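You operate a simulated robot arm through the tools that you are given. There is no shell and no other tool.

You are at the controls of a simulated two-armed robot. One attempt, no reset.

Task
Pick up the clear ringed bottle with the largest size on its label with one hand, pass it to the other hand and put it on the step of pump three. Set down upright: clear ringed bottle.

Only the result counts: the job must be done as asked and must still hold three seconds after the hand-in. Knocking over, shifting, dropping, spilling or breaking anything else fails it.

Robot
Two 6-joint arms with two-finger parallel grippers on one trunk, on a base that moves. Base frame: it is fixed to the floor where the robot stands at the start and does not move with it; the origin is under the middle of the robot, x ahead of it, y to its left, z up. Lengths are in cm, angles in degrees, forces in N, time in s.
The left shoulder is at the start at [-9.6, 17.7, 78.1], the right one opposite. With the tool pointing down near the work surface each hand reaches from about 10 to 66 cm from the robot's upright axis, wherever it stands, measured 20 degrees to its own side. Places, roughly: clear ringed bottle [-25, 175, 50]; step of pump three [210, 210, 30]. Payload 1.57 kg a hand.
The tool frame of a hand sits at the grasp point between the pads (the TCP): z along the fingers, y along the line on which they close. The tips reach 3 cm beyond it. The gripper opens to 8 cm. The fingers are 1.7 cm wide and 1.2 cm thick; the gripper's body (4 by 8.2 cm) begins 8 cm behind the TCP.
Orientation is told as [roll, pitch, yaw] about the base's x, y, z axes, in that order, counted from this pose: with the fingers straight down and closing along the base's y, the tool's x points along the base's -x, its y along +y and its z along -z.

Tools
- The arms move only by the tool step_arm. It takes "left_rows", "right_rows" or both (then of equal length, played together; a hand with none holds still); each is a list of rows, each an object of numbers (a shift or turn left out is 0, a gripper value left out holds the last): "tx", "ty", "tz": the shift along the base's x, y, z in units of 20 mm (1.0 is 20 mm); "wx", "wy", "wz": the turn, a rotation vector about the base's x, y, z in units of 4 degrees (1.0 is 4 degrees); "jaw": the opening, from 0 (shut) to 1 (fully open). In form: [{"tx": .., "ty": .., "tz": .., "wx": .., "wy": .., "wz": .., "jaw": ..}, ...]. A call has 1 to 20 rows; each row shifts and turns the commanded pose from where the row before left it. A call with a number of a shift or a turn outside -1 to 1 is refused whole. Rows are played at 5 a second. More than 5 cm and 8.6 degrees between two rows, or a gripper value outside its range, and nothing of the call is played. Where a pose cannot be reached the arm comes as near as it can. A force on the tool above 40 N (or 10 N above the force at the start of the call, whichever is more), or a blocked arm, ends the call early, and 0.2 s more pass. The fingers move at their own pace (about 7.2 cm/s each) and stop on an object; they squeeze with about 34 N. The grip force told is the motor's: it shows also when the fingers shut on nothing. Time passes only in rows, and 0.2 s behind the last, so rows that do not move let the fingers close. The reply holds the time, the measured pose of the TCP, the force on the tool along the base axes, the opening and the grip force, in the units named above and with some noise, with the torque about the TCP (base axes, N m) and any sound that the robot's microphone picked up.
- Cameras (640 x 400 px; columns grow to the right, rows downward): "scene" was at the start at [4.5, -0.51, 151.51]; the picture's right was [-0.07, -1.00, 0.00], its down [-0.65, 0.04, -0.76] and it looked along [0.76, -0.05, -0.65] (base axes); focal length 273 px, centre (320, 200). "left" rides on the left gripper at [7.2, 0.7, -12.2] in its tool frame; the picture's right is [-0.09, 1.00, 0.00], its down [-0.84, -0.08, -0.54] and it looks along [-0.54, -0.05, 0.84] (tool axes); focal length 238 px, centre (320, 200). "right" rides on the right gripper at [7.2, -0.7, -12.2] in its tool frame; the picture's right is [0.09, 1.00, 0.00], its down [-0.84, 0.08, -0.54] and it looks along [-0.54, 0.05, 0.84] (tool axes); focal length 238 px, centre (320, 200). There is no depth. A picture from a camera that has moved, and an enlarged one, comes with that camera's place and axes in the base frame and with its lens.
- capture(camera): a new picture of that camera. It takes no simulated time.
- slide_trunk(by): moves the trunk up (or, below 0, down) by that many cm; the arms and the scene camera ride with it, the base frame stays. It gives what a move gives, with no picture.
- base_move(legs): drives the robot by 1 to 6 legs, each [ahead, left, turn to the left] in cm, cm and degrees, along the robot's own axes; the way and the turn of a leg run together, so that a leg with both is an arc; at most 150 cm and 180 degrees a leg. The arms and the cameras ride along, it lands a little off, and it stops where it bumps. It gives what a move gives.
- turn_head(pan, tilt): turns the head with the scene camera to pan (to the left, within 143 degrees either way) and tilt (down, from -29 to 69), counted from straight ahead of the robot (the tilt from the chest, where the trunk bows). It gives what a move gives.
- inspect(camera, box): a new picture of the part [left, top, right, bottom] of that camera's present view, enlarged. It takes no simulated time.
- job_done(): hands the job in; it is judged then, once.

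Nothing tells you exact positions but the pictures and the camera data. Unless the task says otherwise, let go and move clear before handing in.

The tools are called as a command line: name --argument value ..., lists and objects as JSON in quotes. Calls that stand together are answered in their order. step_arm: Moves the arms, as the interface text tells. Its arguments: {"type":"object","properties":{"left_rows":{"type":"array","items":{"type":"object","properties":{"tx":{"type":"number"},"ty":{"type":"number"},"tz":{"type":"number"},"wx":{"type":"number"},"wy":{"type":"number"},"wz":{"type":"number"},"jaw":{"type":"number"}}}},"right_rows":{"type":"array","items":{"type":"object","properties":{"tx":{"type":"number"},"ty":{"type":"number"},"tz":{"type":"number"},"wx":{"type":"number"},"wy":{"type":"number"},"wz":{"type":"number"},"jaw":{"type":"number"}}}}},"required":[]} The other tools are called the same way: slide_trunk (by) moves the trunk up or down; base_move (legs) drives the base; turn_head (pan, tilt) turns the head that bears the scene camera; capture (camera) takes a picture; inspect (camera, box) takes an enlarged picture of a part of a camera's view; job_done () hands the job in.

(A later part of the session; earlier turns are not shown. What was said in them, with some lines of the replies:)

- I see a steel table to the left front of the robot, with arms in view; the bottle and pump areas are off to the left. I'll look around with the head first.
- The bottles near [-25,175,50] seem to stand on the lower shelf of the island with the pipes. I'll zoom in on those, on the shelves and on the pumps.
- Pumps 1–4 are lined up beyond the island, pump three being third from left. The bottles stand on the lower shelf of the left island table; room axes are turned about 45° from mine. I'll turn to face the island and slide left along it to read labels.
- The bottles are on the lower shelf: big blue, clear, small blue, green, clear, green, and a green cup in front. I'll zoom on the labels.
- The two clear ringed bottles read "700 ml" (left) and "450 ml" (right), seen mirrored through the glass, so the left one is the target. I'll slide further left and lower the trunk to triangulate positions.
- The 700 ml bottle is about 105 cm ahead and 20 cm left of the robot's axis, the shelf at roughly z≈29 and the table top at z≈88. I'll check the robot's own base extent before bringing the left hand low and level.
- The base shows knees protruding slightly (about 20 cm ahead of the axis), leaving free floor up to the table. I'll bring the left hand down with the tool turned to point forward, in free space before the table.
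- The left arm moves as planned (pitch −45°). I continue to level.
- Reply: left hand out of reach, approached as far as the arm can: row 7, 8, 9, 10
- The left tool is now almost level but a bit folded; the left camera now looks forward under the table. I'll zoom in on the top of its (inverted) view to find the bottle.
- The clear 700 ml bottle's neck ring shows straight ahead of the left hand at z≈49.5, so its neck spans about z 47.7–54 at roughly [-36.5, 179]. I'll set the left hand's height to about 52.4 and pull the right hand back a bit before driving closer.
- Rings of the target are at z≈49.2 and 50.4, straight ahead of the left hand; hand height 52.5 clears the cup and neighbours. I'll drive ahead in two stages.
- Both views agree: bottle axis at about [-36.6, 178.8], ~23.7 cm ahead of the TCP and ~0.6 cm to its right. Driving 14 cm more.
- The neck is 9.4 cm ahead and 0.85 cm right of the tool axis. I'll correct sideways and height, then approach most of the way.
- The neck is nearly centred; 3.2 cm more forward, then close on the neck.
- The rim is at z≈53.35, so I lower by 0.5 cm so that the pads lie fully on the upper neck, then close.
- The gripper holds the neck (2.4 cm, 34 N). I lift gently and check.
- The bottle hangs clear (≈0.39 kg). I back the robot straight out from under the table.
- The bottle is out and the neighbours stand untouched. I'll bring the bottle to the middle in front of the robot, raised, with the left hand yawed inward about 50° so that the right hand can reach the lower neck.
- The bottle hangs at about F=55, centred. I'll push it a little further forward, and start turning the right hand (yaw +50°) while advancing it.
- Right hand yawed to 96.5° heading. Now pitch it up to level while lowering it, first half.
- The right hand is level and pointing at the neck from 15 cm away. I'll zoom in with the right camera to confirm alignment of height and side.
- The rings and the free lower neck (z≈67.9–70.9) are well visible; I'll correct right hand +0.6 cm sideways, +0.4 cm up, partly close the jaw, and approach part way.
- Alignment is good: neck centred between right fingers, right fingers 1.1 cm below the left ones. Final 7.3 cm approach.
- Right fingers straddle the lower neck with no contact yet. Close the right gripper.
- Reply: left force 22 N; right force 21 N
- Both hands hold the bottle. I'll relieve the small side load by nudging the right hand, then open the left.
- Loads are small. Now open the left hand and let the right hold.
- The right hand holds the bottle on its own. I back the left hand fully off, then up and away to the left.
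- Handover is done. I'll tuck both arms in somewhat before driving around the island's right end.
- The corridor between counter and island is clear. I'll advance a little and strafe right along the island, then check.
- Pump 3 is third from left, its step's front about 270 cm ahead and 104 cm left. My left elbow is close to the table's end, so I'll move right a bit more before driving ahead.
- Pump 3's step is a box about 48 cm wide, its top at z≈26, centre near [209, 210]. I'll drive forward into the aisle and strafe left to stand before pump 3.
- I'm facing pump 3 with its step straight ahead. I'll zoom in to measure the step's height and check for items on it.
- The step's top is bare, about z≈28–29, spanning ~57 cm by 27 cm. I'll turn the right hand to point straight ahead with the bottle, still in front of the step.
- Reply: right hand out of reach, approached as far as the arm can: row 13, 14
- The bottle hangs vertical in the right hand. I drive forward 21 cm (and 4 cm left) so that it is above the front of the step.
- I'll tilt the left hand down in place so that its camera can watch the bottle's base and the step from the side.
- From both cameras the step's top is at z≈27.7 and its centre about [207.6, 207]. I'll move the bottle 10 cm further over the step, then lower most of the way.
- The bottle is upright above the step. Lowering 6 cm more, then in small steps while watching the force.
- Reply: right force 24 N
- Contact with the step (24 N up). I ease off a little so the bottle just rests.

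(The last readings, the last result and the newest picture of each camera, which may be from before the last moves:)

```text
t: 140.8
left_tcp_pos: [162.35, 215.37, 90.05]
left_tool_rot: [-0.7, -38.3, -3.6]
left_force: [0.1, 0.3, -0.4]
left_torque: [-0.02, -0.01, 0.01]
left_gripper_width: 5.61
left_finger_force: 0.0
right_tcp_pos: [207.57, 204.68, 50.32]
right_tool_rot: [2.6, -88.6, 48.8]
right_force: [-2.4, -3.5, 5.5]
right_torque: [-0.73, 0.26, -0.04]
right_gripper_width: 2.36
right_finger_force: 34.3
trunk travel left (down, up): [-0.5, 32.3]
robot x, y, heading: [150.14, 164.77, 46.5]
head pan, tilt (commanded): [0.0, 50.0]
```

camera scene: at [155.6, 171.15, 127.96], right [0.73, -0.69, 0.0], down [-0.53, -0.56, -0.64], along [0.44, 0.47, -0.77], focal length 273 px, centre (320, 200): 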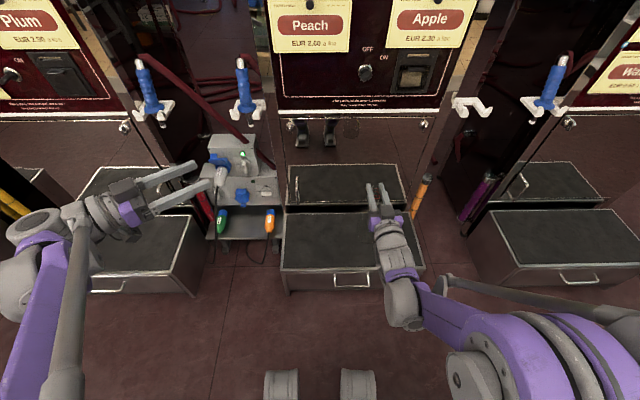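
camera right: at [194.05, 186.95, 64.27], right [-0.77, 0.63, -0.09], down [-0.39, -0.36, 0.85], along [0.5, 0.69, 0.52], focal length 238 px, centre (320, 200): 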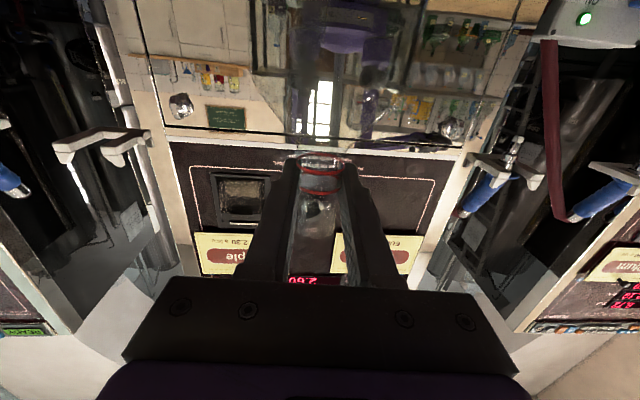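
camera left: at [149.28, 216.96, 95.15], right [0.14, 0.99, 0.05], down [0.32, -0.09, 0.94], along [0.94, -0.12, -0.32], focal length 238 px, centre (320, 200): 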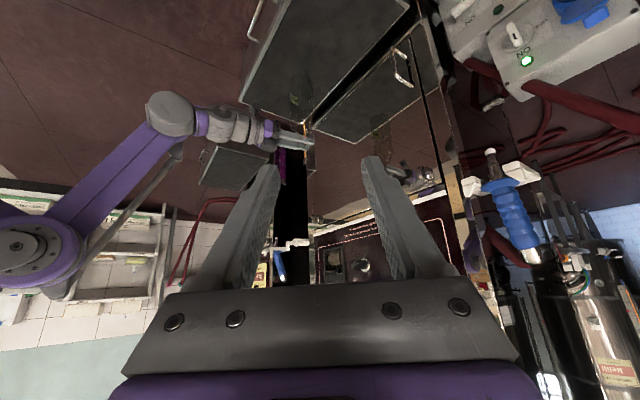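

Light contact (≈5 N). I ease 0.05 cm and open the right gripper.

step_arm --right_rows '[{"tz": 0.025}, {"tz": 0}, {"jaw": 0.45}, {"jaw": 0.7}, {"jaw": 0.7}, {"jaw": 0.7}, {"jaw": 0.7}]'

inspect --camera "left" --box '[230, 30, 390, 150]'

inspect --camera "right" --box '[160, 0, 480, 200]'

```text
t: 142.4
left_tcp_pos: [162.48, 215.32, 90.14]
left_tool_rot: [-0.7, -38.2, -3.7]
left_force: [0.4, -0.7, -0.7]
left_torque: [0.04, 0.0, 0.01]
left_gripper_width: 5.61
left_finger_force: 0.1
right_tcp_pos: [207.67, 204.85, 50.19]
right_tool_rot: [3.2, -88.4, 48.0]
right_force: [0.0, -0.5, -0.6]
right_torque: [-0.02, -0.01, 0.01]
right_gripper_width: 5.59
right_finger_force: 0.1
trunk travel left (down, up): [-0.5, 32.3]
robot x, y, heading: [149.53, 165.37, 46.7]
head pan, tilt (commanded): [0.0, 50.0]
```

```text
3.33 times, centred on (310, 90) of left
camera zoom: at [149.26, 216.95, 95.16], right [0.14, 0.99, 0.05], down [0.32, -0.09, 0.94], along [0.94, -0.12, -0.32], focal length 794 px, centre (353, 567)
```

zoom: 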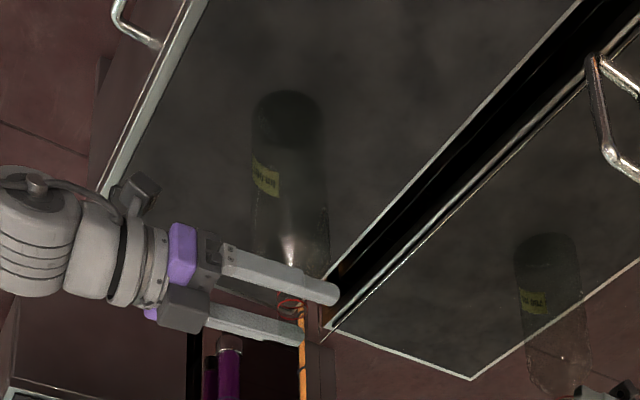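

```text
2.00 times, centred on (320, 100) of right
camera zoom: at [200.34, 194.72, 43.4], right [-0.78, 0.62, -0.09], down [-0.38, -0.36, 0.85], along [0.5, 0.7, 0.52], focal length 477 px, centre (320, 400)
```

zoom: 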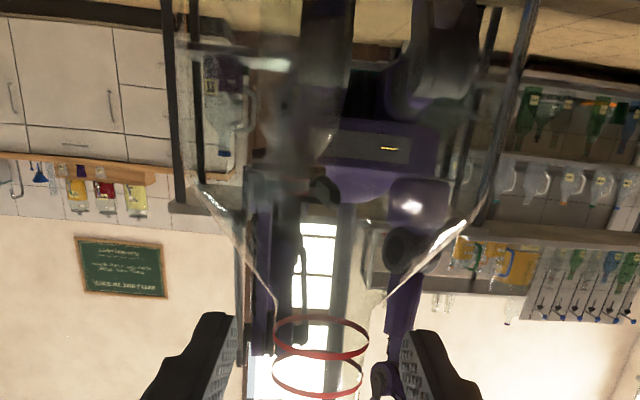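

The bottle stands upright on its own. I retract the right hand straight back, then back the base away.

step_arm --right_rows '[{"tx": -0.3125, "ty": -0.391}, {"tx": -0.625, "ty": -0.782}, {"tx": -0.625, "ty": -0.782}, {"tx": -0.625, "ty": -0.782}, {"tx": 0}]'

inspect --camera "left" --box '[230, 30, 390, 150]'

```text
t: 143.6
left_tcp_pos: [162.41, 215.3, 90.02]
left_tool_rot: [-0.8, -38.3, -3.7]
left_force: [-0.7, 0.4, 0.7]
left_torque: [0.05, -0.01, 0.0]
left_gripper_width: 5.62
left_finger_force: 0.1
right_tcp_pos: [203.21, 199.38, 50.62]
right_tool_rot: [3.2, -88.6, 47.9]
right_force: [0.6, 0.5, -0.2]
right_torque: [0.01, -0.01, -0.01]
right_gripper_width: 5.59
right_finger_force: 0.0
trunk travel left (down, up): [-0.5, 32.3]
robot x, y, heading: [149.55, 165.03, 46.6]
head pan, tilt (commanded): [0.0, 50.0]
```

```text
3.33 times, centred on (310, 90) of left
camera zoom: at [149.27, 216.95, 95.16], right [0.14, 0.99, 0.05], down [0.32, -0.09, 0.94], along [0.94, -0.12, -0.32], focal length 794 px, centre (353, 567)
```

zoom: 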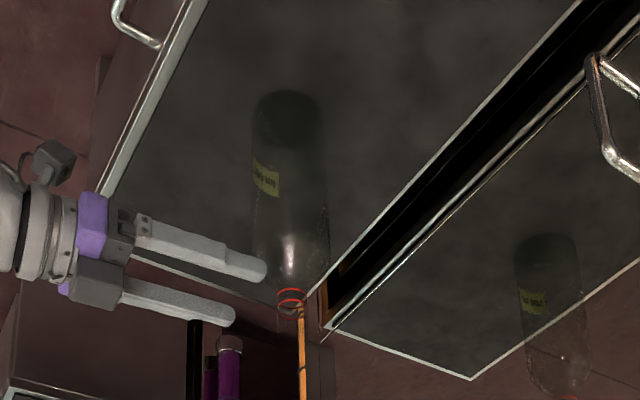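

The fingers are clear of the neck and the bottle hasn't moved. I drive straight back 30 cm and check.

base_move --legs '[[-30, 0, 0]]'

turn_head --pan 0 --tilt 35

capture --camera "scene"

inspect --camera "scene" --box '[260, 170, 440, 290]'

```text
t: 145.7
left_tcp_pos: [141.34, 193.41, 90.11]
left_tool_rot: [-0.8, -38.3, -3.4]
left_force: [-0.1, 0.0, -0.4]
left_torque: [0.0, 0.04, -0.02]
left_gripper_width: 5.59
left_finger_force: 0.1
right_tcp_pos: [182.34, 177.56, 50.58]
right_tool_rot: [3.2, -88.5, 48.1]
right_force: [-0.3, 0.0, -0.4]
right_torque: [-0.02, -0.01, -0.01]
right_gripper_width: 5.6
right_finger_force: 0.1
trunk travel left (down, up): [-0.5, 32.3]
robot x, y, heading: [128.68, 142.29, 47.0]
head pan, tilt (commanded): [0.0, 50.0]
```

```text
t: 146.4
left_tcp_pos: [141.3, 193.21, 90.05]
left_tool_rot: [-0.8, -38.3, -3.3]
left_force: [0.0, -1.4, -0.4]
left_torque: [-0.03, 0.0, 0.0]
left_gripper_width: 5.6
left_finger_force: 0.0
right_tcp_pos: [182.4, 177.54, 50.47]
right_tool_rot: [3.1, -88.4, 48.4]
right_force: [-0.1, 0.2, 0.5]
right_torque: [-0.02, -0.04, -0.01]
right_gripper_width: 5.61
right_finger_force: 0.0
trunk travel left (down, up): [-0.5, 32.3]
robot x, y, heading: [128.56, 142.53, 46.7]
head pan, tilt (commanded): [0.0, 35.0]
```

```text
taken
camera scene: at [135.49, 149.8, 130.13], right [0.73, -0.68, 0.0], down [-0.39, -0.42, -0.82], along [0.56, 0.6, -0.57], focal length 273 px, centre (320, 200)
```

scene: 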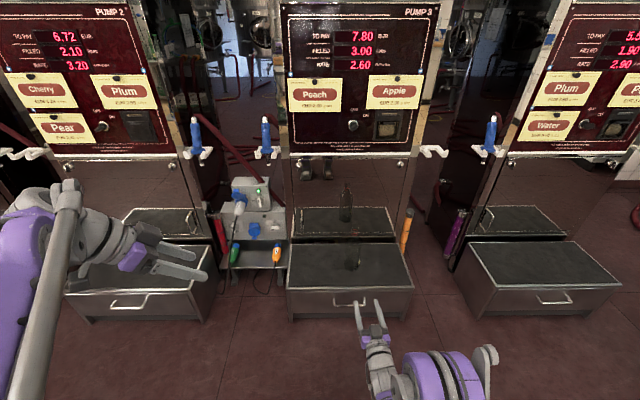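

```text
3.33 times, centred on (350, 230) of scene
camera zoom: at [135.49, 149.8, 130.13], right [0.73, -0.68, 0.0], down [-0.39, -0.42, -0.82], along [0.56, 0.6, -0.57], focal length 911 px, centre (220, 100)
```

zoom: 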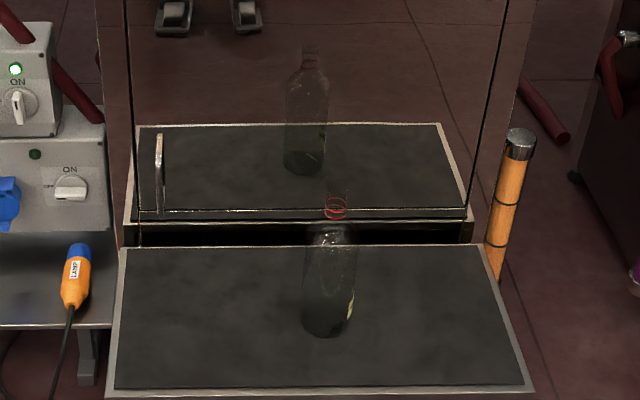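

The clear 700 ml ringed bottle stands upright on pump three's step. Both hands are clear, and nothing else looks disturbed in the pictures. I'm handing in now.

job_done

```text
The job is handed in.
```

I picked up the clear ringed bottle marked 700 ml with the left hand and passed it to the right hand in the air. It now stands upright on the step of pump three. The job is handed in; no verdict came back.

- **Choice of bottle:** two clear ringed bottles stood on the lower shelf of the island, and their labels read 700 ml and 450 ml. I took the 700 ml one.
- **Placement:** the bottle stands about 12 cm in from the step's front edge and roughly 4 cm right of the middle. It stayed put when I opened the gripper and backed the robot away 30 cm.
- **Surroundings:** nothing bumped during the drive, and the other bottles and the cup on the shelf looked undisturbed when I left the island. I did not go back to the shelf for a last look before handing in.
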